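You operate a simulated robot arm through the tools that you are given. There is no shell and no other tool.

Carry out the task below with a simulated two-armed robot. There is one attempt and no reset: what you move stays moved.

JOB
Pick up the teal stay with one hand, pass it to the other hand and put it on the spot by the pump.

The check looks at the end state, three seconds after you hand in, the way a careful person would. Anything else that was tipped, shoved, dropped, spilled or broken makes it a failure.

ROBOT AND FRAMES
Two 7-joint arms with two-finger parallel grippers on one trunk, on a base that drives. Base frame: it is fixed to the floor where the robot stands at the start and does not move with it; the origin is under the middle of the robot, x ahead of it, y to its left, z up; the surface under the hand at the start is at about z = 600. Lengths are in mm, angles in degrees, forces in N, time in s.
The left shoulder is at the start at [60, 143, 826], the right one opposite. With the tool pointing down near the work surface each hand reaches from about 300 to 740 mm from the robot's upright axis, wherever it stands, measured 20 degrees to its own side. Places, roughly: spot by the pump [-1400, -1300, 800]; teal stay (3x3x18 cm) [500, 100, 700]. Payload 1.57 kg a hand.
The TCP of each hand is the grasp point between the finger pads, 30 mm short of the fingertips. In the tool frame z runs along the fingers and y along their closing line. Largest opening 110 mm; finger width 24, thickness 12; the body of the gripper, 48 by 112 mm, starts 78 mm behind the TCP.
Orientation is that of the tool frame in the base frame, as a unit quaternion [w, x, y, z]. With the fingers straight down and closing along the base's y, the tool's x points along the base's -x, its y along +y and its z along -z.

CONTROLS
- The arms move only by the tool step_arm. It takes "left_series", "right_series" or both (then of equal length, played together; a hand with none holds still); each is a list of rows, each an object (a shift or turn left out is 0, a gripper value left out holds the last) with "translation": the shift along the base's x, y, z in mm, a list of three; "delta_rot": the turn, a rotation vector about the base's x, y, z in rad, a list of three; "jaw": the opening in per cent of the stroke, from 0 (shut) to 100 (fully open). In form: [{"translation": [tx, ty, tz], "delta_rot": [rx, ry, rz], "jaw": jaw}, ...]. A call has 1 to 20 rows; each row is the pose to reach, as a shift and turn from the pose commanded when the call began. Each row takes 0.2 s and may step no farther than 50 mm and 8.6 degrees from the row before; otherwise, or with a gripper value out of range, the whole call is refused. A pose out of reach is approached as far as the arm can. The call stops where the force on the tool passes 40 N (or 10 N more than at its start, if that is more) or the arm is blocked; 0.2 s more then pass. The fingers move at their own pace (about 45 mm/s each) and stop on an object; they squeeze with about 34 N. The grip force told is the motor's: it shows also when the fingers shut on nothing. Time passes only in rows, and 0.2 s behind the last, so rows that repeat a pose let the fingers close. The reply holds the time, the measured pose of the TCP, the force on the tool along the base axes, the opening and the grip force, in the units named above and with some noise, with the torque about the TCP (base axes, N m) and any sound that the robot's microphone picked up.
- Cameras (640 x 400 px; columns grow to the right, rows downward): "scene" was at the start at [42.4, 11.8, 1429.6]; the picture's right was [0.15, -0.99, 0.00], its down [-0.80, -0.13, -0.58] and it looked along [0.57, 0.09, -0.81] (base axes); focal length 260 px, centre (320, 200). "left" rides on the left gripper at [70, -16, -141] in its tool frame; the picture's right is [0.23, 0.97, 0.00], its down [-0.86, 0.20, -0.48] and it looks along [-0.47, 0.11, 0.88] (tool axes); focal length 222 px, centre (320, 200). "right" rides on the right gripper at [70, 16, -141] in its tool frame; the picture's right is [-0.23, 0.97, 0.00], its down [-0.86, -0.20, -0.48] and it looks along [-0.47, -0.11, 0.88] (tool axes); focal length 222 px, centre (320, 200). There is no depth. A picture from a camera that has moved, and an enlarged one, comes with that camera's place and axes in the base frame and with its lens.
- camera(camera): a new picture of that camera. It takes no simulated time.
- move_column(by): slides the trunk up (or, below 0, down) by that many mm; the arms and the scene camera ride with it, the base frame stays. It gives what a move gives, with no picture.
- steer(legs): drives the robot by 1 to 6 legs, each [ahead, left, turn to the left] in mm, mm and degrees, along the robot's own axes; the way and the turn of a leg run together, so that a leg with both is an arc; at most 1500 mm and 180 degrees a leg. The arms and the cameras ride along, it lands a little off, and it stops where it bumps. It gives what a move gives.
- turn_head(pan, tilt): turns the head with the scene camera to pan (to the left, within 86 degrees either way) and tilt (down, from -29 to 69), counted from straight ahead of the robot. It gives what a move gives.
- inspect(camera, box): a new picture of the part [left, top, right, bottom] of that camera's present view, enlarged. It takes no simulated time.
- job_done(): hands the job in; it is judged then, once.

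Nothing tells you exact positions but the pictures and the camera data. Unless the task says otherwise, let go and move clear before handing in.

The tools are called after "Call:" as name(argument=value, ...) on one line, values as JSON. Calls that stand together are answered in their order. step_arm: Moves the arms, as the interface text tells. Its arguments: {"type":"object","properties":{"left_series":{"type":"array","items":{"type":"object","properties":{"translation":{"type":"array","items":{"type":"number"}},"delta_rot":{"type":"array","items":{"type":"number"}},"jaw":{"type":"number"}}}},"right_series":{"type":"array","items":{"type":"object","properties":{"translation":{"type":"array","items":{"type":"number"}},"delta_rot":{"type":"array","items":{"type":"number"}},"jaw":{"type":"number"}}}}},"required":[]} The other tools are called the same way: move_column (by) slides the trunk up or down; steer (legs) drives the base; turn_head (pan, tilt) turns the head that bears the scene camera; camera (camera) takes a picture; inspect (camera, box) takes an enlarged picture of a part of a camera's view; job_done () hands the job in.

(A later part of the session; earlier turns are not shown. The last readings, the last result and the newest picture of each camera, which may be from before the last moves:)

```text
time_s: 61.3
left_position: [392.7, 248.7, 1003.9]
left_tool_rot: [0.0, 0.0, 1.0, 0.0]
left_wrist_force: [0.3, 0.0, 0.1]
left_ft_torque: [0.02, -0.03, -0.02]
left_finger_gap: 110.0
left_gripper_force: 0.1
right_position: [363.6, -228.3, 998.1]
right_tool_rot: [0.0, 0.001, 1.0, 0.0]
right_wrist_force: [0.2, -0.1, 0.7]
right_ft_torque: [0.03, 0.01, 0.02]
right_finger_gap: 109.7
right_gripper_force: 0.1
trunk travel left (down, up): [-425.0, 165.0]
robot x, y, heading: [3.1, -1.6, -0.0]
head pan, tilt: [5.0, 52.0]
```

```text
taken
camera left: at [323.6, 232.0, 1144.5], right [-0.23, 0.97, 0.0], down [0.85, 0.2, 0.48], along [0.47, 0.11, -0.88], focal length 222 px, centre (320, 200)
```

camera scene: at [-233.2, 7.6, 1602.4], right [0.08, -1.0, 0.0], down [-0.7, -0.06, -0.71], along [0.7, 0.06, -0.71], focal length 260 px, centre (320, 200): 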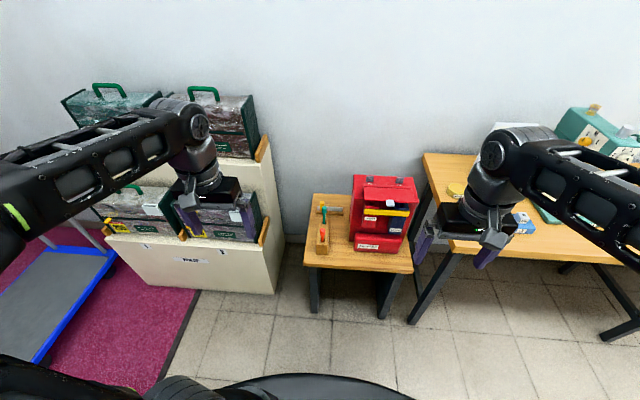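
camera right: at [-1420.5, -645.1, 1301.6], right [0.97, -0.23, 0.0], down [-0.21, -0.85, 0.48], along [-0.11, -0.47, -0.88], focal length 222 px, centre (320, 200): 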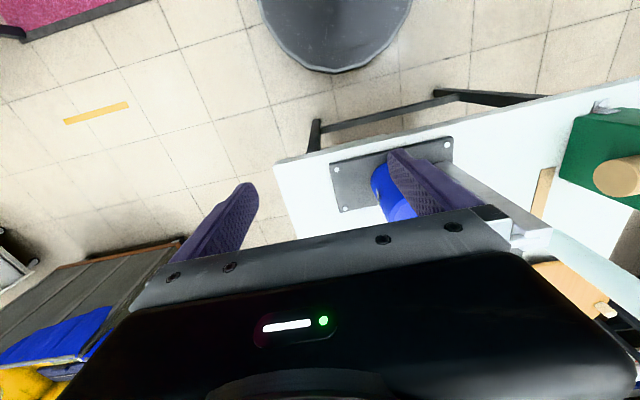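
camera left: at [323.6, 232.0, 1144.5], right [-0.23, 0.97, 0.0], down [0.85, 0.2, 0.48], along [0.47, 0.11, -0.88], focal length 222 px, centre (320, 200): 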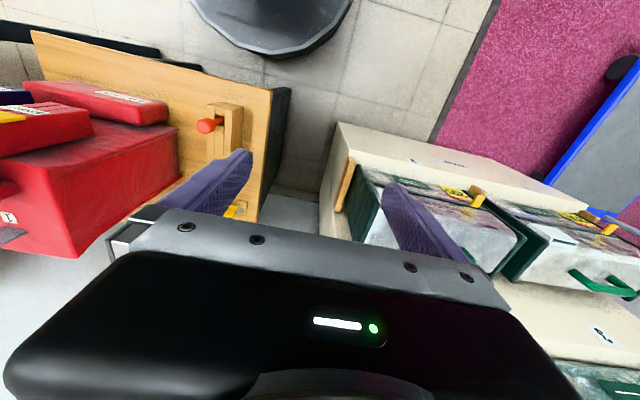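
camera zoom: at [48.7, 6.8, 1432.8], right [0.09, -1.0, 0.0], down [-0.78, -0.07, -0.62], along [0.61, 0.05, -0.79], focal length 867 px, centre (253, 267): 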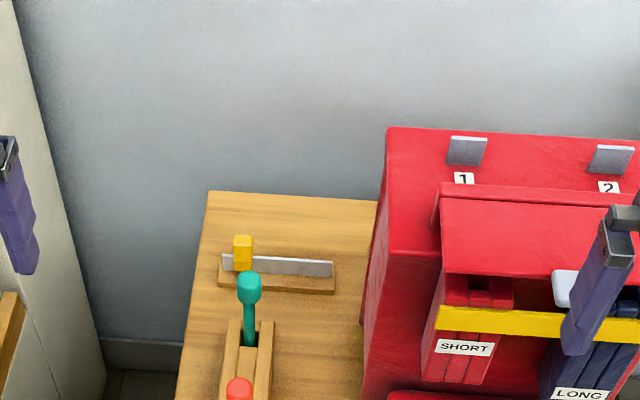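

The stay stands clear, with about 55 mm of room to the red box. I'll bring the open left hand above it and check alignment with the wrist camera.

Call:
step_arm(left_series=[{"translation": [25, -32, -12], "jaw": 100}, {"translation": [50, -65, -25]}, {"translation": [75, -98, -38]}, {"translation": [100, -130, -50]}, {"translation": [125, -163, -62]}, {"translation": [148.5, -194.5, -74]}, {"translation": [148.5, -194.5, -74]}])

Call:
camera(camera="left")

Call:
inspect(camera="scene", box=[240, 110, 420, 240])

```text
time_s: 62.9
left_position: [541.0, 54.7, 926.8]
left_tool_rot: [-0.001, 0.0, 1.0, 0.0]
left_wrist_force: [-0.4, 0.4, -0.5]
left_ft_torque: [0.0, 0.02, -0.01]
left_finger_gap: 109.8
left_gripper_force: 0.1
right_position: [364.4, -228.1, 998.9]
right_tool_rot: [0.0, 0.0, 1.0, 0.001]
right_wrist_force: [0.7, 0.0, 0.8]
right_ft_torque: [0.01, 0.01, 0.01]
right_finger_gap: 109.9
right_gripper_force: 0.1
trunk travel left (down, up): [-425.0, 165.0]
robot x, y, heading: [4.1, 2.5, -0.1]
head pan, tilt: [5.0, 52.0]
```

```text
taken
camera left: at [471.4, 37.5, 1068.5], right [-0.23, 0.97, 0.0], down [0.85, 0.2, 0.48], along [0.47, 0.11, -0.88], focal length 222 px, centre (320, 200)
```

left: 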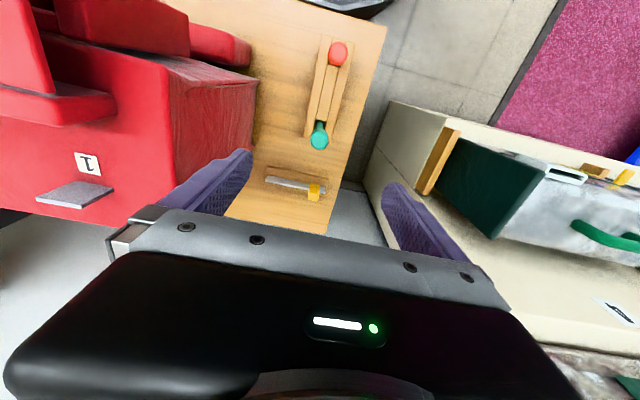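

```text
3.08 times, centred on (330, 175) of scene
camera zoom: at [48.5, 6.9, 1432.8], right [0.09, -1.0, 0.0], down [-0.79, -0.07, -0.62], along [0.61, 0.05, -0.79], focal length 800 px, centre (289, 277)
```

zoom: 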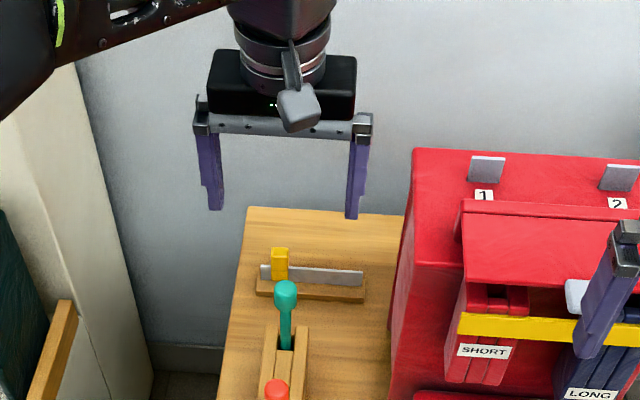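

Both cameras agree: the knob is at about (538, 51, 768). I'll shift 3 mm and descend over it, then check before closing.

Call:
step_arm(left_series=[{"translation": [-3, -4, -35]}, {"translation": [-3, -4, -70]}, {"translation": [-3, -4, -100]}, {"translation": [-3, -4, -125]}, {"translation": [-3, -4, -145]}, {"translation": [-3, -4, -157]}, {"translation": [-3, -4, -157]}])

Call:
inspect(camera="left", box=[140, 60, 500, 285])

Call:
inspect(camera="scene", box=[240, 130, 400, 250])

```text
time_s: 64.5
left_position: [536.8, 49.5, 771.4]
left_tool_rot: [0.0, 0.001, 1.0, 0.0]
left_wrist_force: [0.9, -0.7, 0.6]
left_ft_torque: [0.01, 0.02, 0.01]
left_finger_gap: 109.8
left_gripper_force: 0.0
right_position: [363.2, -228.7, 998.5]
right_tool_rot: [0.0, -0.001, 1.0, 0.0]
right_wrist_force: [-0.4, 0.6, -0.2]
right_ft_torque: [-0.02, 0.02, -0.01]
right_finger_gap: 110.0
right_gripper_force: 0.0
trunk travel left (down, up): [-425.0, 165.0]
robot x, y, heading: [6.6, 1.1, 0.1]
head pan, tilt: [5.0, 52.0]
```

```text
1.78 times, centred on (320, 172) of left
camera zoom: at [468.4, 33.5, 913.6], right [-0.23, 0.97, 0.0], down [0.85, 0.2, 0.48], along [0.47, 0.11, -0.88], focal length 395 px, centre (320, 249)
```

zoom: 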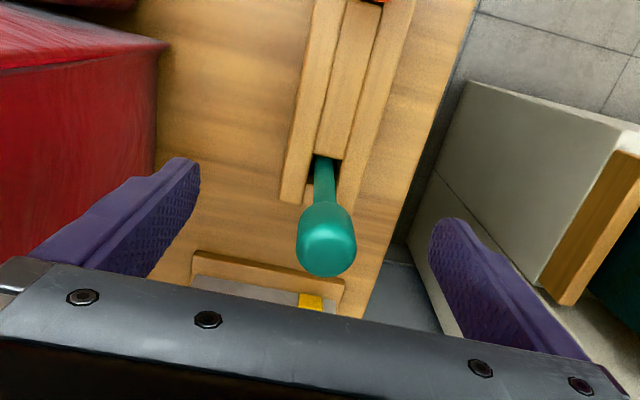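

```text
3.33 times, centred on (320, 190) of scene
camera zoom: at [48.7, 6.8, 1432.8], right [0.09, -1.0, 0.0], down [-0.79, -0.07, -0.62], along [0.61, 0.05, -0.79], focal length 867 px, centre (320, 233)
```

zoom: 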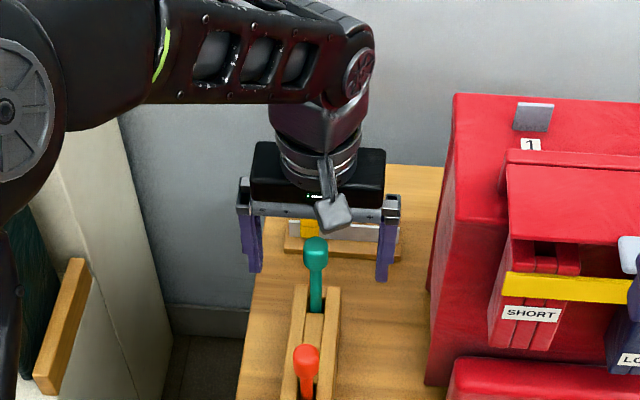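

The knob sits between the pads, 2–3 mm off centre. I'll nudge by 2 mm and close.

Call:
step_arm(left_series=[{"translation": [0, 2, -2], "jaw": 60}, {"translation": [0, 2, -2], "jaw": 0}, {"translation": [0, 2, -2]}, {"translation": [0, 2, -2]}, {"translation": [0, 2, -2]}, {"translation": [0, 2, -2]}, {"translation": [0, 2, -2]}, {"translation": [0, 2, -2]}])

Call:
inspect(camera="left", box=[140, 60, 500, 285])

```text
time_s: 66.3
left_position: [537.9, 51.3, 770.1]
left_tool_rot: [0.0, -0.001, 1.0, 0.0]
left_wrist_force: [0.3, 1.1, -1.0]
left_ft_torque: [0.03, 0.03, -0.02]
left_finger_gap: 22.6
left_gripper_force: 33.9
right_position: [363.4, -228.9, 998.7]
right_tool_rot: [0.0, 0.0, 1.0, 0.0]
right_wrist_force: [-0.8, -0.6, 0.3]
right_ft_torque: [0.01, 0.04, 0.0]
right_finger_gap: 109.6
right_gripper_force: 0.0
trunk travel left (down, up): [-425.0, 165.0]
robot x, y, heading: [4.7, -0.1, 0.1]
head pan, tilt: [5.0, 52.0]
```

```text
1.78 times, centred on (320, 172) of left
camera zoom: at [468.2, 35.6, 911.7], right [-0.23, 0.97, 0.0], down [0.85, 0.2, 0.48], along [0.47, 0.11, -0.88], focal length 395 px, centre (320, 249)
```

zoom: 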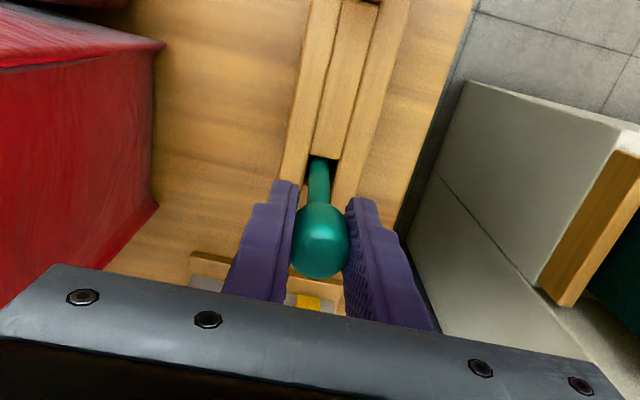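

The knob is gripped at 22.6 mm. I'll lift straight up gently.

Call:
step_arm(left_series=[{"translation": [0, 0, 10]}, {"translation": [0, 0, 25]}, {"translation": [0, 0, 40]}, {"translation": [0, 0, 55]}, {"translation": [0, 0, 75]}, {"translation": [0, 0, 100]}, {"translation": [0, 0, 130]}, {"translation": [0, 0, 160]}, {"translation": [0, 0, 200]}, {"translation": [0, 0, 200]}])

Call:
inspect(camera="scene", box=[240, 70, 400, 190])

Call:
camera(camera="left")

```text
time_s: 68.5
left_position: [537.3, 51.7, 970.9]
left_tool_rot: [0.0, 0.0, 1.0, 0.0]
left_wrist_force: [0.0, -0.3, 0.9]
left_ft_torque: [0.02, -0.01, 0.02]
left_finger_gap: 22.6
left_gripper_force: 33.5
right_position: [363.8, -227.8, 997.7]
right_tool_rot: [0.0, 0.001, 1.0, 0.0]
right_wrist_force: [0.6, 0.2, -0.4]
right_ft_torque: [0.0, 0.0, 0.0]
right_finger_gap: 110.1
right_gripper_force: 0.1
trunk travel left (down, up): [-425.0, 165.0]
robot x, y, heading: [4.1, 0.2, 0.0]
head pan, tilt: [5.0, 52.0]
```

```text
3.33 times, centred on (320, 130) of scene
camera zoom: at [48.8, 6.8, 1432.8], right [0.09, -1.0, 0.0], down [-0.79, -0.07, -0.62], along [0.61, 0.05, -0.79], focal length 867 px, centre (320, 433)
```

zoom: 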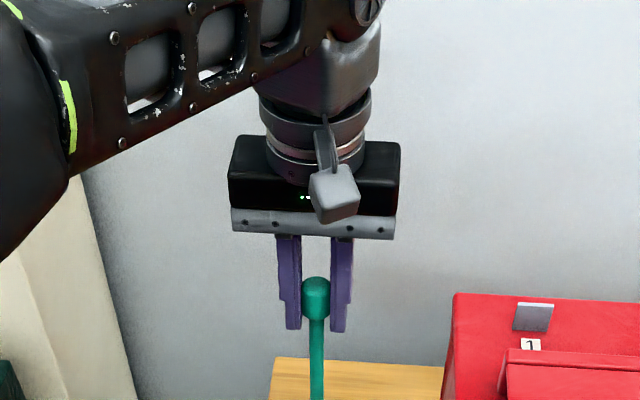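

```text
taken
camera left: at [469.1, 35.3, 1112.1], right [-0.23, 0.97, 0.0], down [0.85, 0.2, 0.48], along [0.47, 0.11, -0.88], focal length 222 px, centre (320, 200)
```

left: 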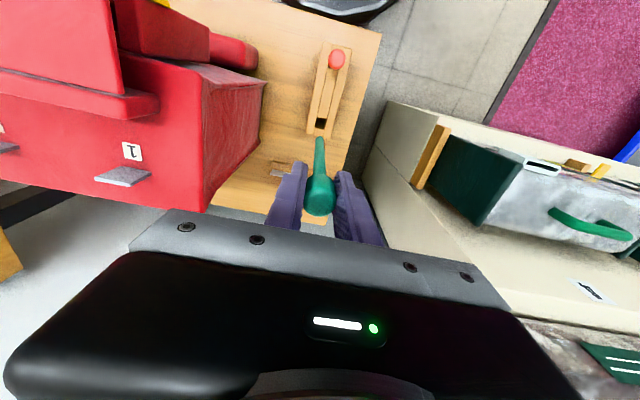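

Call:
inspect(camera="scene", box=[260, 120, 420, 240])

Call:
inspect(camera="left", box=[220, 20, 420, 245])

```text
3.33 times, centred on (340, 180) of scene
camera zoom: at [48.8, 6.8, 1432.8], right [0.09, -1.0, 0.0], down [-0.79, -0.07, -0.62], along [0.61, 0.05, -0.79], focal length 867 px, centre (253, 267)
```

zoom: 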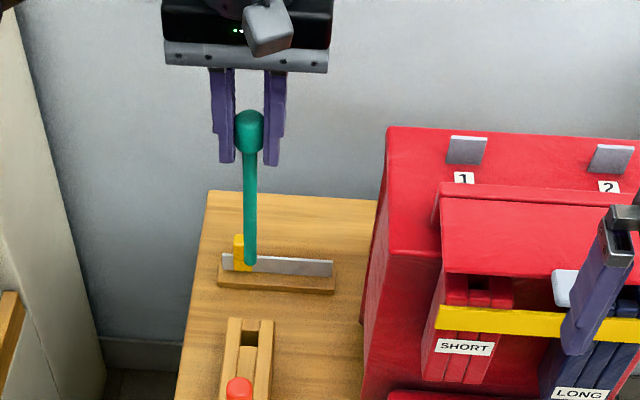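

```text
1.78 times, centred on (320, 132) of left
camera zoom: at [469.1, 35.3, 1112.1], right [-0.23, 0.97, 0.0], down [0.85, 0.2, 0.48], along [0.47, 0.11, -0.88], focal length 395 px, centre (320, 320)
```

zoom: 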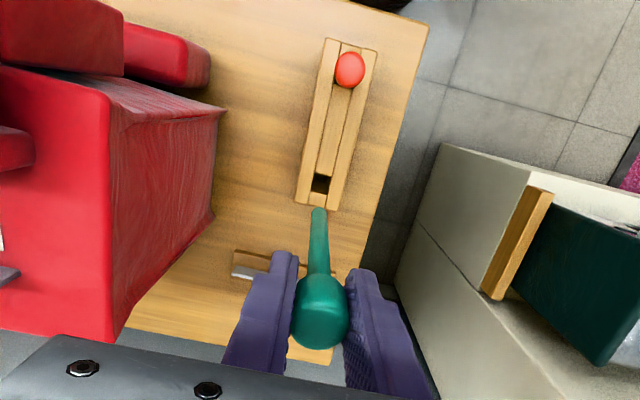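

The stay is free: a round knob, about 24 mm, on a thin shaft, with the tip 164 mm below the TCP. It can only lie down on a flat surface. I'll back away from the table and then turn the stay level for the handover.

Call:
steer(legs=[[-320, 0, 0]])

Call:
step_arm(left_series=[{"translation": [-10, 7, 3], "delta_rot": [-0.13, 0, 0]}, {"translation": [-20, 14, 6], "delta_rot": [-0.26, 0, 0]}, {"translation": [-30, 21, 9], "delta_rot": [-0.39, 0, 0]}, {"translation": [-40, 28, 12], "delta_rot": [-0.52, 0, 0]}, {"translation": [-50, 35, 15], "delta_rot": [-0.65, 0, 0]}, {"translation": [-60, 42, 18], "delta_rot": [-0.78, 0, 0]}, {"translation": [-70, 49, 21], "delta_rot": [-0.91, 0, 0]}, {"translation": [-80, 56, 24], "delta_rot": [-1.04, 0, 0]}, {"translation": [-90, 63, 27], "delta_rot": [-1.17, 0, 0]}, {"translation": [-100, 68, 30], "delta_rot": [-1.3, 0, 0]}, {"translation": [-107, 68, 30], "delta_rot": [-1.43, 0, 0]}, {"translation": [-107, 68, 30], "delta_rot": [-1.5708, 0, 0]}, {"translation": [-107, 68, 30], "delta_rot": [-1.5708, 0, 0]}])

Call:
camera(camera="scene")

```text
time_s: 70.7
left_position: [212.9, 51.2, 970.4]
left_tool_rot: [0.0, 0.001, 1.0, -0.001]
left_wrist_force: [0.2, 0.2, 0.1]
left_ft_torque: [-0.04, -0.01, 0.01]
left_finger_gap: 22.3
left_gripper_force: 34.2
right_position: [39.5, -229.3, 998.3]
right_tool_rot: [-0.001, 0.001, 1.0, 0.0]
right_wrist_force: [-0.5, 0.3, 0.0]
right_ft_torque: [0.0, -0.06, 0.01]
right_finger_gap: 109.9
right_gripper_force: 0.1
trunk travel left (down, up): [-425.0, 165.0]
robot x, y, heading: [-321.5, 2.1, 0.0]
head pan, tilt: [5.0, 52.0]
```

```text
time_s: 73.5
left_position: [107.3, 119.9, 1000.3]
left_tool_rot: [0.0, 0.0, -0.706, 0.708]
left_wrist_force: [0.1, 0.6, -0.1]
left_ft_torque: [0.0, 0.01, 0.0]
left_finger_gap: 22.4
left_gripper_force: 34.1
right_position: [39.6, -228.6, 998.4]
right_tool_rot: [0.001, 0.001, 1.0, 0.0]
right_wrist_force: [-0.5, 0.1, -0.1]
right_ft_torque: [-0.03, 0.03, 0.02]
right_finger_gap: 109.8
right_gripper_force: 0.1
trunk travel left (down, up): [-425.0, 165.0]
robot x, y, heading: [-319.1, 2.3, -0.2]
head pan, tilt: [5.0, 52.0]
```

```text
taken
camera scene: at [-275.2, 6.9, 1432.8], right [0.09, -1.0, 0.0], down [-0.79, -0.07, -0.62], along [0.61, 0.05, -0.79], focal length 260 px, centre (320, 200)
```

scene: 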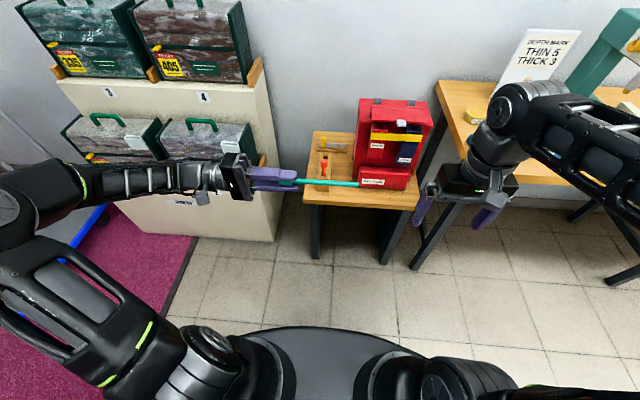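

The stay is now level, pointing to my right at z≈1000. Next the right hand rises, turns 90° and comes over the shaft.

Call:
step_arm(right_series=[{"translation": [0, 0, 40], "delta_rot": [0, 0, 0.13], "jaw": 100}, {"translation": [0, 0, 80], "delta_rot": [0, 0, 0.26]}, {"translation": [0, 0, 120], "delta_rot": [0, 0, 0.39]}, {"translation": [8, 30, 130], "delta_rot": [0, 0, 0.52]}, {"translation": [16, 60, 130], "delta_rot": [0, 0, 0.65]}, {"translation": [24, 90, 130], "delta_rot": [0, 0, 0.78]}, {"translation": [32, 120, 130], "delta_rot": [0, 0, 0.91]}, {"translation": [40, 150, 130], "delta_rot": [0, 0, 1.04]}, {"translation": [48, 180, 130], "delta_rot": [0, 0, 1.17]}, {"translation": [56, 210, 130], "delta_rot": [0, 0, 1.3]}, {"translation": [64, 240, 130], "delta_rot": [0, 0, 1.43]}, {"translation": [67.7, 268.6, 130], "delta_rot": [0, 0, 1.5708]}, {"translation": [67.7, 268.6, 130], "delta_rot": [0, 0, 1.5708]}])

Call:
camera(camera="scene")

Call:
camera(camera="right")

```text
time_s: 76.3
left_position: [108.1, 118.0, 1000.1]
left_tool_rot: [0.0, 0.0, 0.708, -0.706]
left_wrist_force: [0.4, -0.1, -0.4]
left_ft_torque: [0.05, 0.01, -0.02]
left_finger_gap: 22.5
left_gripper_force: 33.6
right_position: [90.0, 27.3, 1014.7]
right_tool_rot: [0.002, -0.706, 0.708, -0.001]
right_wrist_force: [0.5, -0.3, 0.2]
right_ft_torque: [0.09, 0.05, -0.02]
right_finger_gap: 109.9
right_gripper_force: 0.0
right hand out of reach, approached as far as the arm can: row 1, 2, 3, 4, 5, 6, 7, 8, 9, 10, 11, 12, 13
trunk travel left (down, up): [-425.0, 165.0]
robot x, y, heading: [-320.0, 0.4, 0.1]
head pan, tilt: [5.0, 52.0]
```

```text
taken
camera scene: at [-273.8, 5.3, 1432.7], right [0.09, -1.0, 0.0], down [-0.79, -0.07, -0.61], along [0.61, 0.05, -0.79], focal length 260 px, centre (320, 200)
```

scene: 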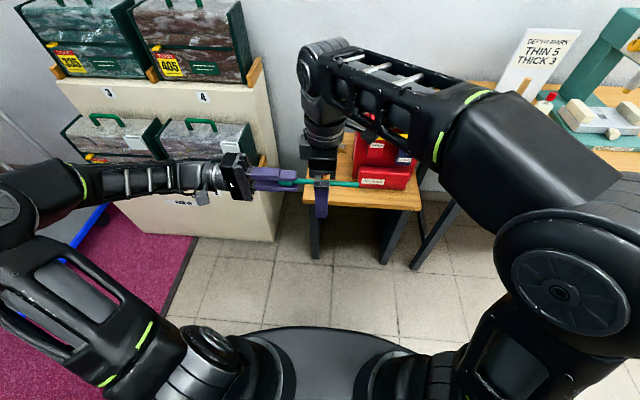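

```text
taken
camera right: at [73.0, -42.1, 1157.6], right [-0.97, 0.23, 0.0], down [0.2, 0.85, 0.48], along [0.11, 0.47, -0.88], focal length 222 px, centre (320, 200)
```

right: 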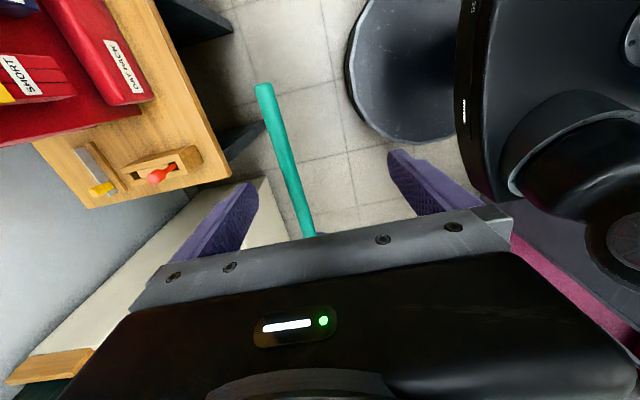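

The right arm couldn't rise that far. It ended straddling the shaft with the jaws open and without touching it. I'll make a tiny downward test move to learn what pose it now counts from.

Call:
step_arm(right_series=[{"translation": [0, 0, -4]}, {"translation": [0, 0, -4]}])

```text
time_s: 76.9
left_position: [108.4, 120.7, 1000.7]
left_tool_rot: [0.0, 0.0, -0.707, 0.707]
left_wrist_force: [-0.1, 0.2, -0.2]
left_ft_torque: [-0.03, 0.02, 0.0]
left_finger_gap: 22.5
left_gripper_force: 33.7
right_position: [89.3, 29.6, 1012.1]
right_tool_rot: [0.0, -0.707, 0.708, 0.0]
right_wrist_force: [0.1, 0.2, -1.0]
right_ft_torque: [-0.03, -0.03, 0.0]
right_finger_gap: 110.3
right_gripper_force: 0.0
trunk travel left (down, up): [-425.0, 165.0]
robot x, y, heading: [-313.6, -1.0, 0.0]
head pan, tilt: [5.0, 52.0]
```

It counts from where it stopped. I'll lower both hands together for more reach, centring the right jaws on the shaft with the stay near the fingertips.

Call:
step_arm(left_series=[{"translation": [0, 0, -12]}, {"translation": [0, 0, -24]}, {"translation": [0, 0, -36]}, {"translation": [0, 0, -46]}, {"translation": [0, 0, -46]}], right_series=[{"translation": [4, 2, -10]}, {"translation": [8, 4, -20]}, {"translation": [13, 6, -30]}, {"translation": [18, 8, -40]}, {"translation": [18, 8, -40]}])

Call:
inspect(camera="right", box=[140, 60, 500, 285])

Call:
inspect(camera="scene", box=[230, 120, 400, 230])

Call:
camera(camera="left")

```text
time_s: 78.1
left_position: [108.1, 119.4, 953.9]
left_tool_rot: [-0.001, -0.001, -0.706, 0.708]
left_wrist_force: [0.2, 0.0, -0.3]
left_ft_torque: [0.04, 0.0, 0.02]
left_finger_gap: 22.6
left_gripper_force: 34.3
right_position: [107.0, 41.2, 968.6]
right_tool_rot: [0.0, -0.706, 0.708, -0.001]
right_wrist_force: [-0.1, 0.3, 0.7]
right_ft_torque: [0.0, -0.05, 0.04]
right_finger_gap: 110.1
right_gripper_force: 0.0
trunk travel left (down, up): [-425.0, 165.0]
robot x, y, heading: [-322.0, -0.6, -0.0]
head pan, tilt: [5.0, 52.0]
```

```text
1.78 times, centred on (320, 172) of right
camera zoom: at [90.4, -29.5, 1110.1], right [-0.97, 0.23, 0.0], down [0.2, 0.85, 0.48], along [0.11, 0.47, -0.88], focal length 395 px, centre (320, 249)
```

zoom: 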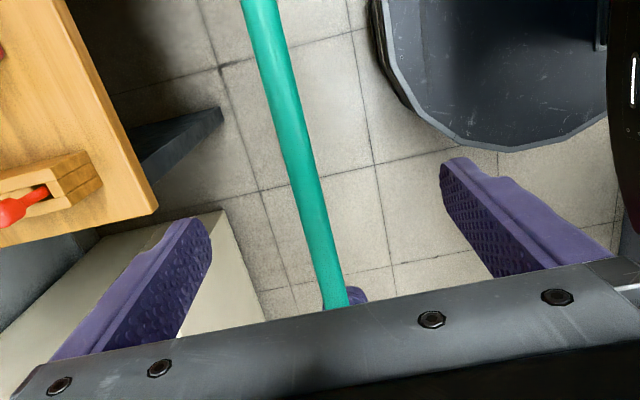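

```text
3.64 times, centred on (315, 175) of scene
camera zoom: at [-275.2, 7.1, 1432.8], right [0.09, -1.0, 0.0], down [-0.79, -0.07, -0.62], along [0.61, 0.05, -0.79], focal length 945 px, centre (338, 291)
```

zoom: 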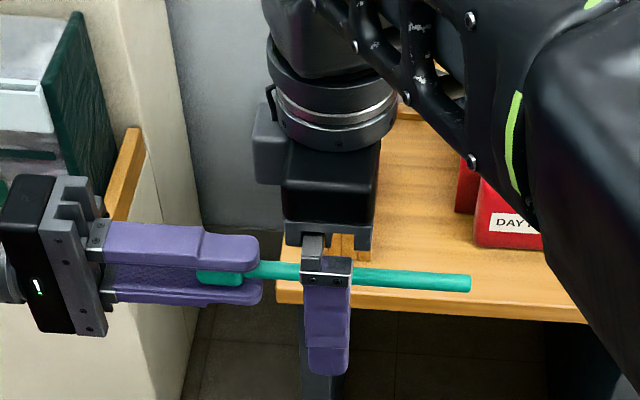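

```text
taken
camera left: at [37.7, 260.5, 971.0], right [-0.23, 0.0, -0.97], down [0.86, 0.48, -0.2], along [0.47, -0.88, -0.11], focal length 222 px, centre (320, 200)
```

left: 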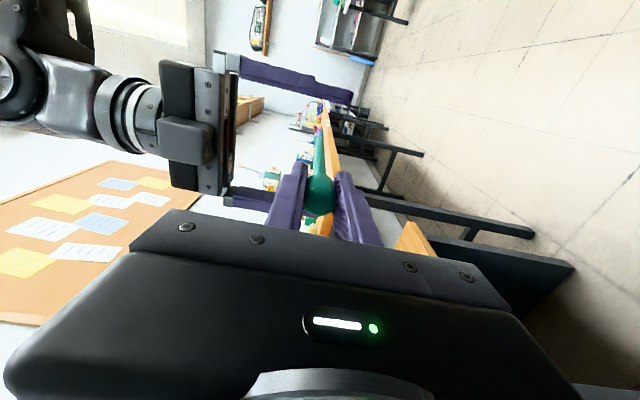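

The shaft is centred in the right jaws, about 15 mm below the TCP. Closing the right hand now while the left keeps hold.

Call:
step_arm(right_series=[{"translation": [0, 0, 0], "jaw": 50}, {"translation": [0, 0, 0], "jaw": 20}, {"translation": [0, 0, 0], "jaw": 0}, {"translation": [0, 0, 0]}, {"translation": [0, 0, 0]}, {"translation": [0, 0, 0]}, {"translation": [0, 0, 0]}, {"translation": [0, 0, 0]}, {"translation": [0, 0, 0]}])

Call:
inspect(camera="right", box=[140, 60, 500, 285])

Call:
inspect(camera="scene", box=[230, 120, 400, 230])

```text
time_s: 80.1
left_position: [107.0, 119.6, 954.2]
left_tool_rot: [0.0, 0.001, 0.708, -0.707]
left_wrist_force: [-12.7, 1.7, 1.7]
left_ft_torque: [-0.25, 0.02, -0.79]
left_finger_gap: 22.3
left_gripper_force: 34.4
right_position: [107.6, 39.4, 967.8]
right_tool_rot: [0.0, -0.706, 0.709, -0.001]
right_wrist_force: [11.8, -1.5, -0.8]
right_ft_torque: [0.18, -0.19, -0.22]
right_finger_gap: 10.3
right_gripper_force: 28.8
trunk travel left (down, up): [-425.0, 165.0]
robot x, y, heading: [-322.8, -0.3, -0.3]
head pan, tilt: [5.0, 52.0]
```

```text
1.78 times, centred on (320, 172) of right
camera zoom: at [90.7, -29.7, 1110.3], right [-0.97, 0.23, 0.0], down [0.2, 0.85, 0.48], along [0.11, 0.47, -0.88], focal length 395 px, centre (320, 249)
```

zoom: 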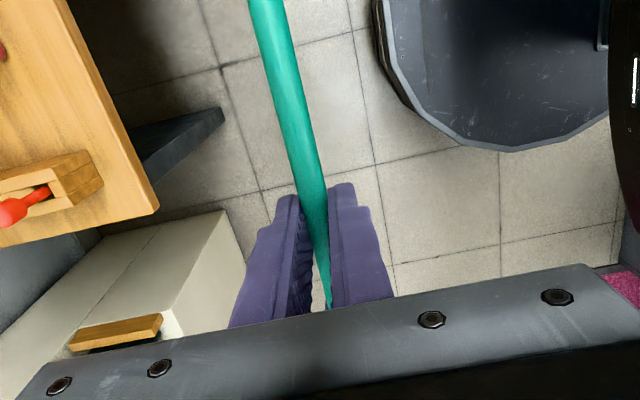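

```text
3.64 times, centred on (315, 175) of scene
camera zoom: at [-275.2, 7.2, 1432.8], right [0.09, -1.0, 0.0], down [-0.79, -0.07, -0.62], along [0.61, 0.05, -0.79], focal length 945 px, centre (338, 291)
```

zoom: 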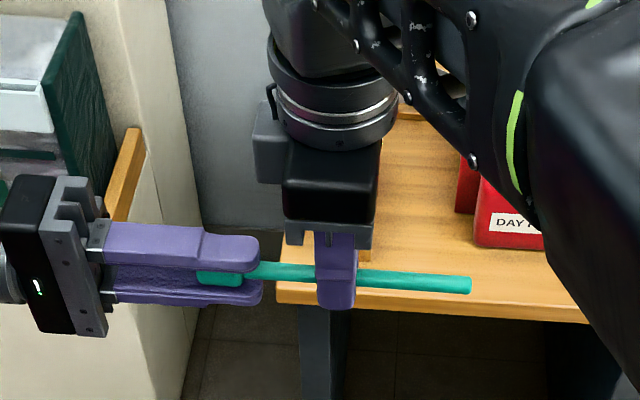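

The right hand grips the shaft at 10.3 mm. Now I'll open the left hand and withdraw it sideways off the knob.

Call:
step_arm(left_series=[{"translation": [0, 0, 0], "jaw": 30}, {"translation": [0, 0, 0], "jaw": 55}, {"translation": [0, 0, 0], "jaw": 55}, {"translation": [0, 0, 0]}, {"translation": [0, 20, 0]}, {"translation": [0, 50, 0]}, {"translation": [0, 90, 0]}, {"translation": [0, 130, 0]}, {"translation": [0, 130, 0]}])

Call:
camera(camera="scene")

Call:
inspect(camera="scene", box=[230, 120, 400, 230])

Call:
camera(camera="left")

```text
time_s: 82.1
left_position: [106.9, 240.9, 954.1]
left_tool_rot: [0.001, 0.0, 0.707, -0.707]
left_wrist_force: [-0.5, -0.4, 0.2]
left_ft_torque: [-0.02, 0.0, -0.01]
left_finger_gap: 60.7
left_gripper_force: 0.0
left hand out of reach, approached as far as the arm can: row 8, 9
right_position: [107.8, 40.3, 968.4]
right_tool_rot: [0.0, -0.707, 0.708, 0.0]
right_wrist_force: [-0.2, 0.1, -0.2]
right_ft_torque: [0.0, 0.03, -0.03]
right_finger_gap: 10.4
right_gripper_force: 28.8
trunk travel left (down, up): [-425.0, 165.0]
robot x, y, heading: [-320.8, 1.2, -0.4]
head pan, tilt: [5.0, 52.0]
```

```text
taken
camera scene: at [-275.3, 7.6, 1432.8], right [0.09, -1.0, 0.0], down [-0.79, -0.07, -0.62], along [0.61, 0.05, -0.79], focal length 260 px, centre (320, 200)
```

scene: 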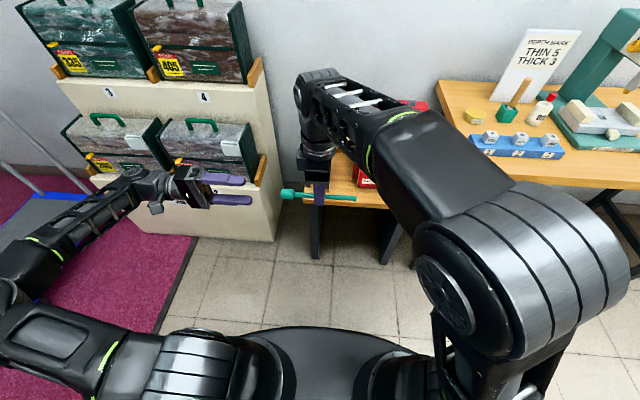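

```text
3.64 times, centred on (315, 175) of scene
camera zoom: at [-275.3, 7.6, 1432.8], right [0.09, -1.0, 0.0], down [-0.79, -0.07, -0.62], along [0.61, 0.05, -0.79], focal length 945 px, centre (338, 291)
```

zoom: 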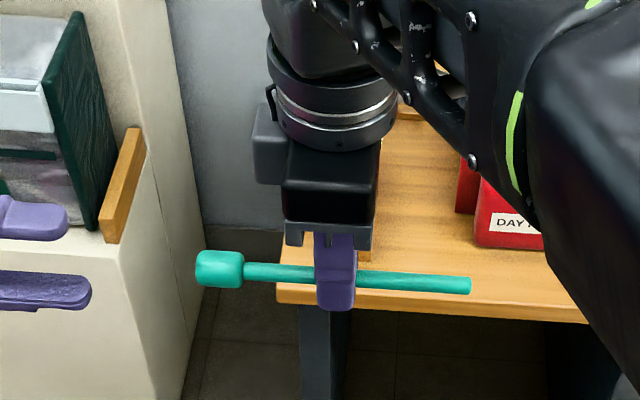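

```text
taken
camera left: at [38.0, 381.9, 969.6], right [-0.23, 0.0, -0.97], down [0.85, 0.48, -0.2], along [0.47, -0.88, -0.11], focal length 222 px, centre (320, 200)
```

left: 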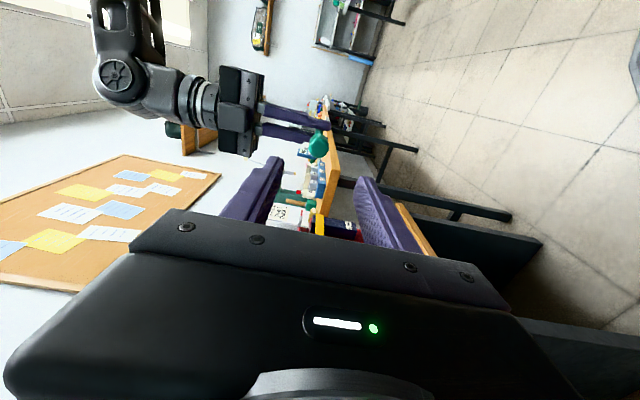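

The handover is done and the right hand holds the stay alone. I'll fold the left hand back to pointing down, bring the right hand in, raise the trunk, then drive round the end of the bench.

Call:
step_arm(left_series=[{"translation": [-5, 3, 5], "delta_rot": [0.13, 0, 0]}, {"translation": [-10, 6, 10], "delta_rot": [0.26, 0, 0]}, {"translation": [-15, 9, 15], "delta_rot": [0.39, 0, 0]}, {"translation": [-20, 12, 20], "delta_rot": [0.52, 0, 0]}, {"translation": [-25, 15, 25], "delta_rot": [0.65, 0, 0]}, {"translation": [-30, 18, 30], "delta_rot": [0.78, 0, 0]}, {"translation": [-35, 21, 35], "delta_rot": [0.91, 0, 0]}, {"translation": [-40, 24, 40], "delta_rot": [1.04, 0, 0]}, {"translation": [-40, 24, 40], "delta_rot": [1.17, 0, 0]}, {"translation": [-40, 24, 40], "delta_rot": [1.3, 0, 0]}, {"translation": [-40, 24, 40], "delta_rot": [1.43, 0, 0]}, {"translation": [-40, 24, 40], "delta_rot": [1.5708, 0, 0]}, {"translation": [-40, 24, 40], "delta_rot": [1.5708, 0, 0]}], right_series=[{"translation": [0, -15, 0]}, {"translation": [0, -30, 0]}, {"translation": [0, -45, 0]}, {"translation": [0, -60, 0]}, {"translation": [0, -75, 0]}, {"translation": [0, -90, 0]}, {"translation": [0, -105, 0]}, {"translation": [0, -120, 0]}, {"translation": [0, -135, 0]}, {"translation": [-10, -150, 0]}, {"translation": [-20, -160, 0]}, {"translation": [-20, -160, 0]}, {"translation": [-20, -160, 0]}])

Call:
move_column(by=160)

Call:
camera(camera="scene")

```text
time_s: 84.9
left_position: [66.2, 261.9, 988.8]
left_tool_rot: [0.001, 0.002, 1.0, 0.001]
left_wrist_force: [-0.2, 0.4, -0.7]
left_ft_torque: [-0.02, 0.02, -0.03]
left_finger_gap: 60.5
left_gripper_force: 0.0
left hand out of reach, approached as far as the arm can: row 12, 13
right_position: [87.3, -119.5, 967.8]
right_tool_rot: [0.0, -0.707, 0.707, 0.0]
right_wrist_force: [-1.0, 0.7, 0.1]
right_ft_torque: [0.01, 0.01, -0.01]
right_finger_gap: 10.3
right_gripper_force: 28.3
trunk travel left (down, up): [-425.0, 165.0]
robot x, y, heading: [-320.3, 1.3, -0.1]
head pan, tilt: [5.0, 52.0]
```

```text
time_s: 86.7
left_position: [66.7, 261.7, 1148.7]
left_tool_rot: [0.001, 0.0, 1.0, 0.0]
left_wrist_force: [-0.9, 0.0, -0.2]
left_ft_torque: [0.01, -0.03, 0.01]
left_finger_gap: 60.4
left_gripper_force: 0.1
right_position: [86.6, -119.1, 1126.9]
right_tool_rot: [0.0, -0.707, 0.707, 0.0]
right_wrist_force: [-0.3, 0.8, -0.4]
right_ft_torque: [0.0, -0.03, -0.02]
right_finger_gap: 10.7
right_gripper_force: 28.2
trunk travel left (down, up): [-585.0, 5.0]
robot x, y, heading: [-320.0, 3.3, -0.4]
head pan, tilt: [5.0, 52.0]
```

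```text
taken
camera scene: at [-275.1, 7.2, 1592.7], right [0.09, -1.0, 0.0], down [-0.79, -0.07, -0.62], along [0.61, 0.05, -0.79], focal length 260 px, centre (320, 200)
```

scene: 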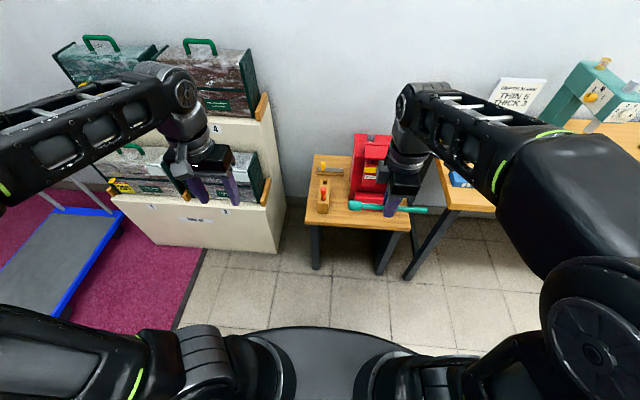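

All clear and the grip is steady. I'll drive back past the end of the bench, then look before going down the far side.

Call:
steer(legs=[[-100, -150, 0], [-880, -150, 0], [-700, 0, 0]])

Call:
turn_head(pan=-80, tilt=35)

Call:
camera(camera="scene")

Call:
turn_head(pan=-35, tilt=40)

Call:
camera(camera="scene")

```text
time_s: 96.0
left_position: [-1619.8, -20.7, 1148.9]
left_tool_rot: [0.001, 0.006, 1.0, 0.0]
left_wrist_force: [0.2, 0.9, 0.0]
left_ft_torque: [0.0, -0.03, 0.02]
left_finger_gap: 60.4
left_gripper_force: 0.1
right_position: [-1602.6, -403.5, 1127.7]
right_tool_rot: [-0.001, -0.703, 0.711, 0.0]
right_wrist_force: [-1.3, 0.5, -0.4]
right_ft_torque: [-0.03, -0.01, 0.02]
right_finger_gap: 10.4
right_gripper_force: 28.8
trunk travel left (down, up): [-585.0, 5.0]
robot x, y, heading: [-2009.9, -279.9, -0.8]
head pan, tilt: [5.0, 52.0]
```

```text
time_s: 97.6
left_position: [-1618.7, -21.2, 1148.4]
left_tool_rot: [0.001, 0.006, 1.0, -0.001]
left_wrist_force: [0.0, -0.4, -0.4]
left_ft_torque: [0.0, -0.03, -0.02]
left_finger_gap: 60.4
left_gripper_force: 0.1
right_position: [-1602.0, -404.0, 1126.5]
right_tool_rot: [0.0, -0.702, 0.712, 0.001]
right_wrist_force: [-0.2, 0.2, -0.2]
right_ft_torque: [0.01, 0.0, -0.02]
right_finger_gap: 10.2
right_gripper_force: 28.6
trunk travel left (down, up): [-585.0, 5.0]
robot x, y, heading: [-2010.0, -279.6, -0.5]
head pan, tilt: [-80.0, 35.0]
```

```text
taken
camera scene: at [-2024.3, -364.9, 1617.2], right [-0.99, -0.16, 0.0], down [-0.09, 0.57, -0.82], along [0.13, -0.81, -0.57], focal length 260 px, centre (320, 200)
```

scene: 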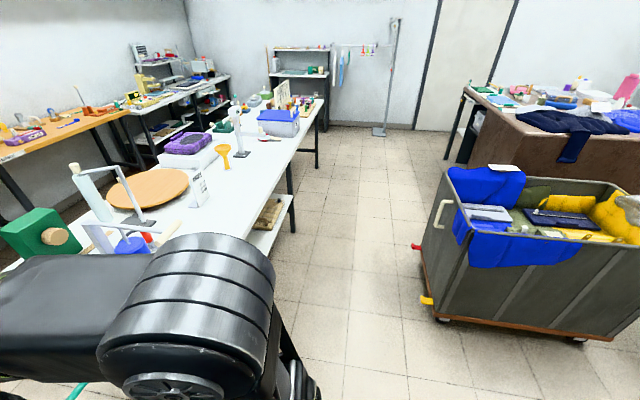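

```text
time_s: 98.7
left_position: [-1621.0, -22.1, 1149.3]
left_tool_rot: [0.0, 0.007, 1.0, 0.0]
left_wrist_force: [0.2, -0.3, -0.5]
left_ft_torque: [0.0, 0.03, 0.02]
left_finger_gap: 60.8
left_gripper_force: 0.1
right_position: [-1601.8, -402.5, 1126.6]
right_tool_rot: [-0.001, -0.703, 0.711, -0.001]
right_wrist_force: [0.7, -0.3, -0.1]
right_ft_torque: [0.0, 0.03, 0.01]
right_finger_gap: 10.4
right_gripper_force: 28.3
trunk travel left (down, up): [-585.0, 5.0]
robot x, y, heading: [-2008.5, -280.5, -0.9]
head pan, tilt: [-35.0, 40.0]
```

```text
taken
camera scene: at [-1969.6, -327.7, 1609.6], right [-0.58, -0.81, 0.0], down [-0.52, 0.38, -0.77], along [0.62, -0.45, -0.64], focal length 260 px, centre (320, 200)
```

scene: 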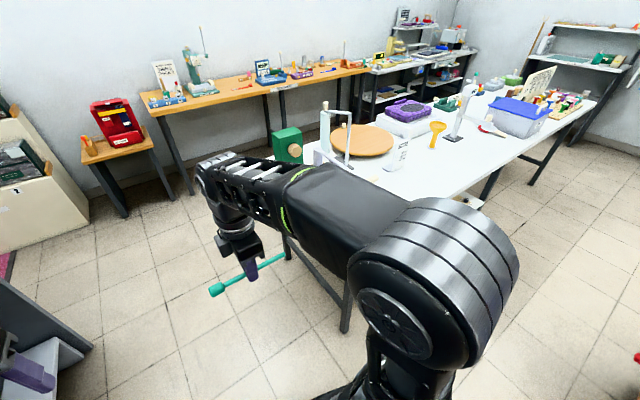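

The far-side aisle is clear; the cart face is at x≈-2570, beyond y≈-1520. I'll drive down it, keeping my hands clear of the bench edge, and look again.

Call:
steer(legs=[[-220, -370, 0.7], [0, -500, 0]])

Call:
turn_head(pan=0, tilt=45)

Call:
camera(camera="scene")

Call:
inspect(camera="scene", box=[220, 60, 420, 185])

```text
time_s: 103.9
left_position: [-1846.5, -898.5, 1147.6]
left_tool_rot: [0.001, 0.0, 1.0, 0.0]
left_wrist_force: [-0.2, -0.9, -0.9]
left_ft_torque: [-0.02, -0.01, -0.01]
left_finger_gap: 60.6
left_gripper_force: 0.0
right_position: [-1824.8, -1279.5, 1127.3]
right_tool_rot: [0.0, 0.707, -0.707, 0.001]
right_wrist_force: [0.0, 0.3, -0.2]
right_ft_torque: [0.01, 0.04, -0.01]
right_finger_gap: 10.5
right_gripper_force: 28.4
trunk travel left (down, up): [-585.0, 5.0]
robot x, y, heading: [-2232.0, -1159.8, 0.1]
head pan, tilt: [-35.0, 40.0]
```

```text
time_s: 104.9
left_position: [-1847.0, -898.3, 1148.8]
left_tool_rot: [0.001, 0.001, 1.0, 0.0]
left_wrist_force: [0.8, -0.3, -0.1]
left_ft_torque: [0.01, 0.01, 0.0]
left_finger_gap: 60.4
left_gripper_force: 0.1
right_position: [-1824.4, -1278.7, 1127.2]
right_tool_rot: [0.001, 0.707, -0.707, 0.0]
right_wrist_force: [0.0, -0.8, -0.5]
right_ft_torque: [-0.01, 0.02, 0.01]
right_finger_gap: 10.4
right_gripper_force: 28.7
trunk travel left (down, up): [-585.0, 5.0]
robot x, y, heading: [-2231.0, -1164.1, -0.1]
head pan, tilt: [0.0, 45.0]
```

```text
taken
camera scene: at [-2181.0, -1159.6, 1602.4], right [0.0, -1.0, 0.0], down [-0.71, 0.0, -0.71], along [0.71, 0.0, -0.71], focal length 260 px, centre (320, 200)
```

scene: 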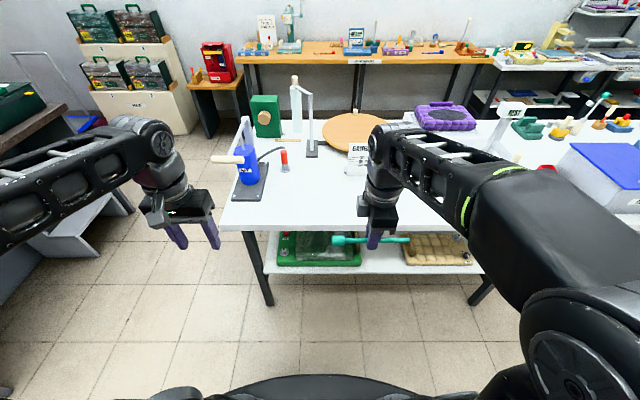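

```text
3.20 times, centred on (320, 122) of scene
camera zoom: at [-2181.0, -1159.6, 1602.4], right [0.0, -1.0, 0.0], down [-0.71, 0.0, -0.71], along [0.71, 0.0, -0.71], focal length 832 px, centre (320, 448)
```

zoom: 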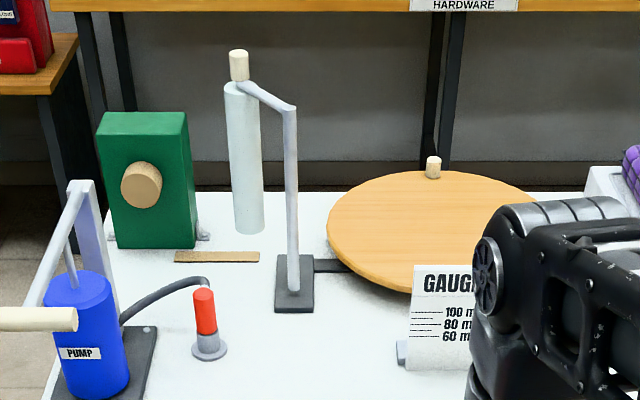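

The blue cylinder is indeed labelled PUMP. From this side I'll look closely at the near part of the bench.

Call:
inspect(camera="scene", box=[210, 135, 390, 245])

Call:
inspect(camera="scene", box=[270, 165, 370, 230])

Call:
camera(camera="right")

```text
3.56 times, centred on (300, 190) of scene
camera zoom: at [-2181.0, -1159.6, 1602.4], right [0.0, -1.0, 0.0], down [-0.71, 0.0, -0.71], along [0.71, 0.0, -0.71], focal length 924 px, centre (391, 236)
```

zoom: 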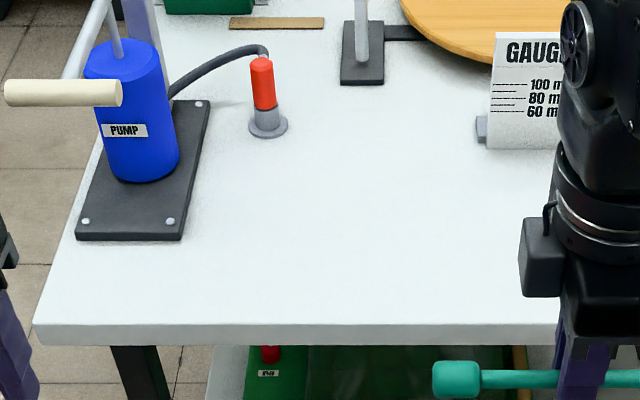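

```text
6.15 times, centred on (320, 198) of scene
camera zoom: at [-2181.0, -1159.6, 1602.4], right [0.0, -1.0, 0.0], down [-0.71, 0.0, -0.71], along [0.71, 0.0, -0.71], focal length 1600 px, centre (320, 215)
```

zoom: 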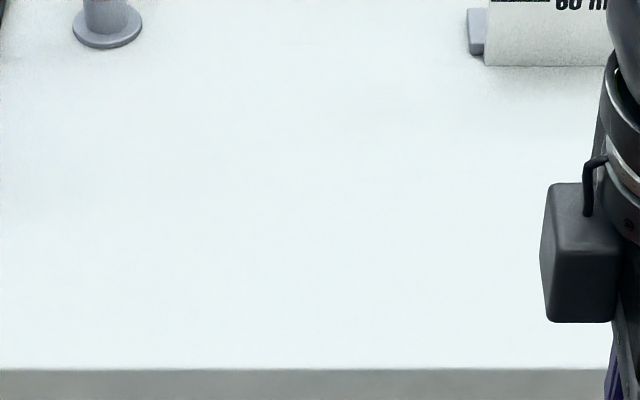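

```text
taken
camera right: at [-1841.1, -1348.3, 1268.7], right [-0.97, 0.23, 0.0], down [0.2, 0.86, 0.48], along [0.11, 0.47, -0.88], focal length 222 px, centre (320, 200)
```

right: 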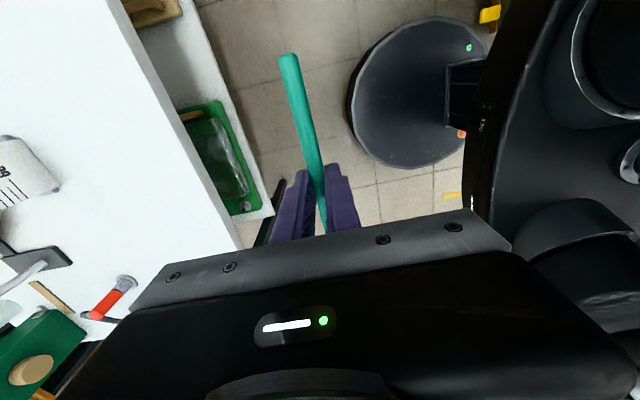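

I see no separate mark from any side. The open patch behind the pump, in front of the GAUGE card, matches the given place of about (-1400, -1300). I'll pull the left hand away from the pump handle at about (-1498, -861, 1102) and drive in.

Call:
step_arm(left_series=[{"translation": [-25, 20, 0]}, {"translation": [-50, 40, 0]}, {"translation": [-75, 60, 0]}, {"translation": [-75, 60, 0]}])

Call:
steer(legs=[[225, -20, 0]])

Call:
camera(camera="scene")

```text
time_s: 105.9
left_position: [-1889.1, -847.6, 1112.1]
left_tool_rot: [0.001, 0.0, 1.0, -0.001]
left_wrist_force: [-0.3, 0.4, 0.0]
left_ft_torque: [-0.03, -0.06, 0.01]
left_finger_gap: 60.5
left_gripper_force: 0.1
left hand out of reach, approached as far as the arm can: row 1, 2, 3, 4
right_position: [-1825.3, -1278.8, 1127.7]
right_tool_rot: [0.001, 0.707, -0.707, 0.002]
right_wrist_force: [0.1, -1.0, -0.4]
right_ft_torque: [0.0, 0.0, -0.03]
right_finger_gap: 10.1
right_gripper_force: 28.5
trunk travel left (down, up): [-585.0, 5.0]
robot x, y, heading: [-2233.7, -1159.5, -0.0]
head pan, tilt: [0.0, 45.0]
```

```text
time_s: 107.7
left_position: [-1660.0, -867.3, 1111.7]
left_tool_rot: [0.001, 0.0, 1.0, -0.001]
left_wrist_force: [0.3, -0.1, -0.8]
left_ft_torque: [0.01, 0.03, 0.0]
left_finger_gap: 60.8
left_gripper_force: 0.1
right_position: [-1598.5, -1298.4, 1126.6]
right_tool_rot: [-0.001, -0.707, 0.707, 0.001]
right_wrist_force: [-0.9, -0.1, -1.7]
right_ft_torque: [-0.01, 0.01, 0.0]
right_finger_gap: 10.3
right_gripper_force: 28.2
trunk travel left (down, up): [-585.0, 5.0]
robot x, y, heading: [-2004.2, -1187.4, 0.0]
head pan, tilt: [0.0, 45.0]
```

```text
taken
camera scene: at [-1952.9, -1179.5, 1602.3], right [0.0, -1.0, 0.0], down [-0.71, 0.0, -0.71], along [0.71, 0.0, -0.71], focal length 260 px, centre (320, 200)
```

scene: 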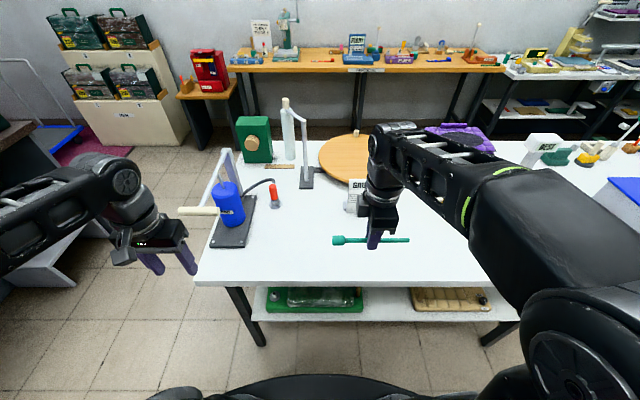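

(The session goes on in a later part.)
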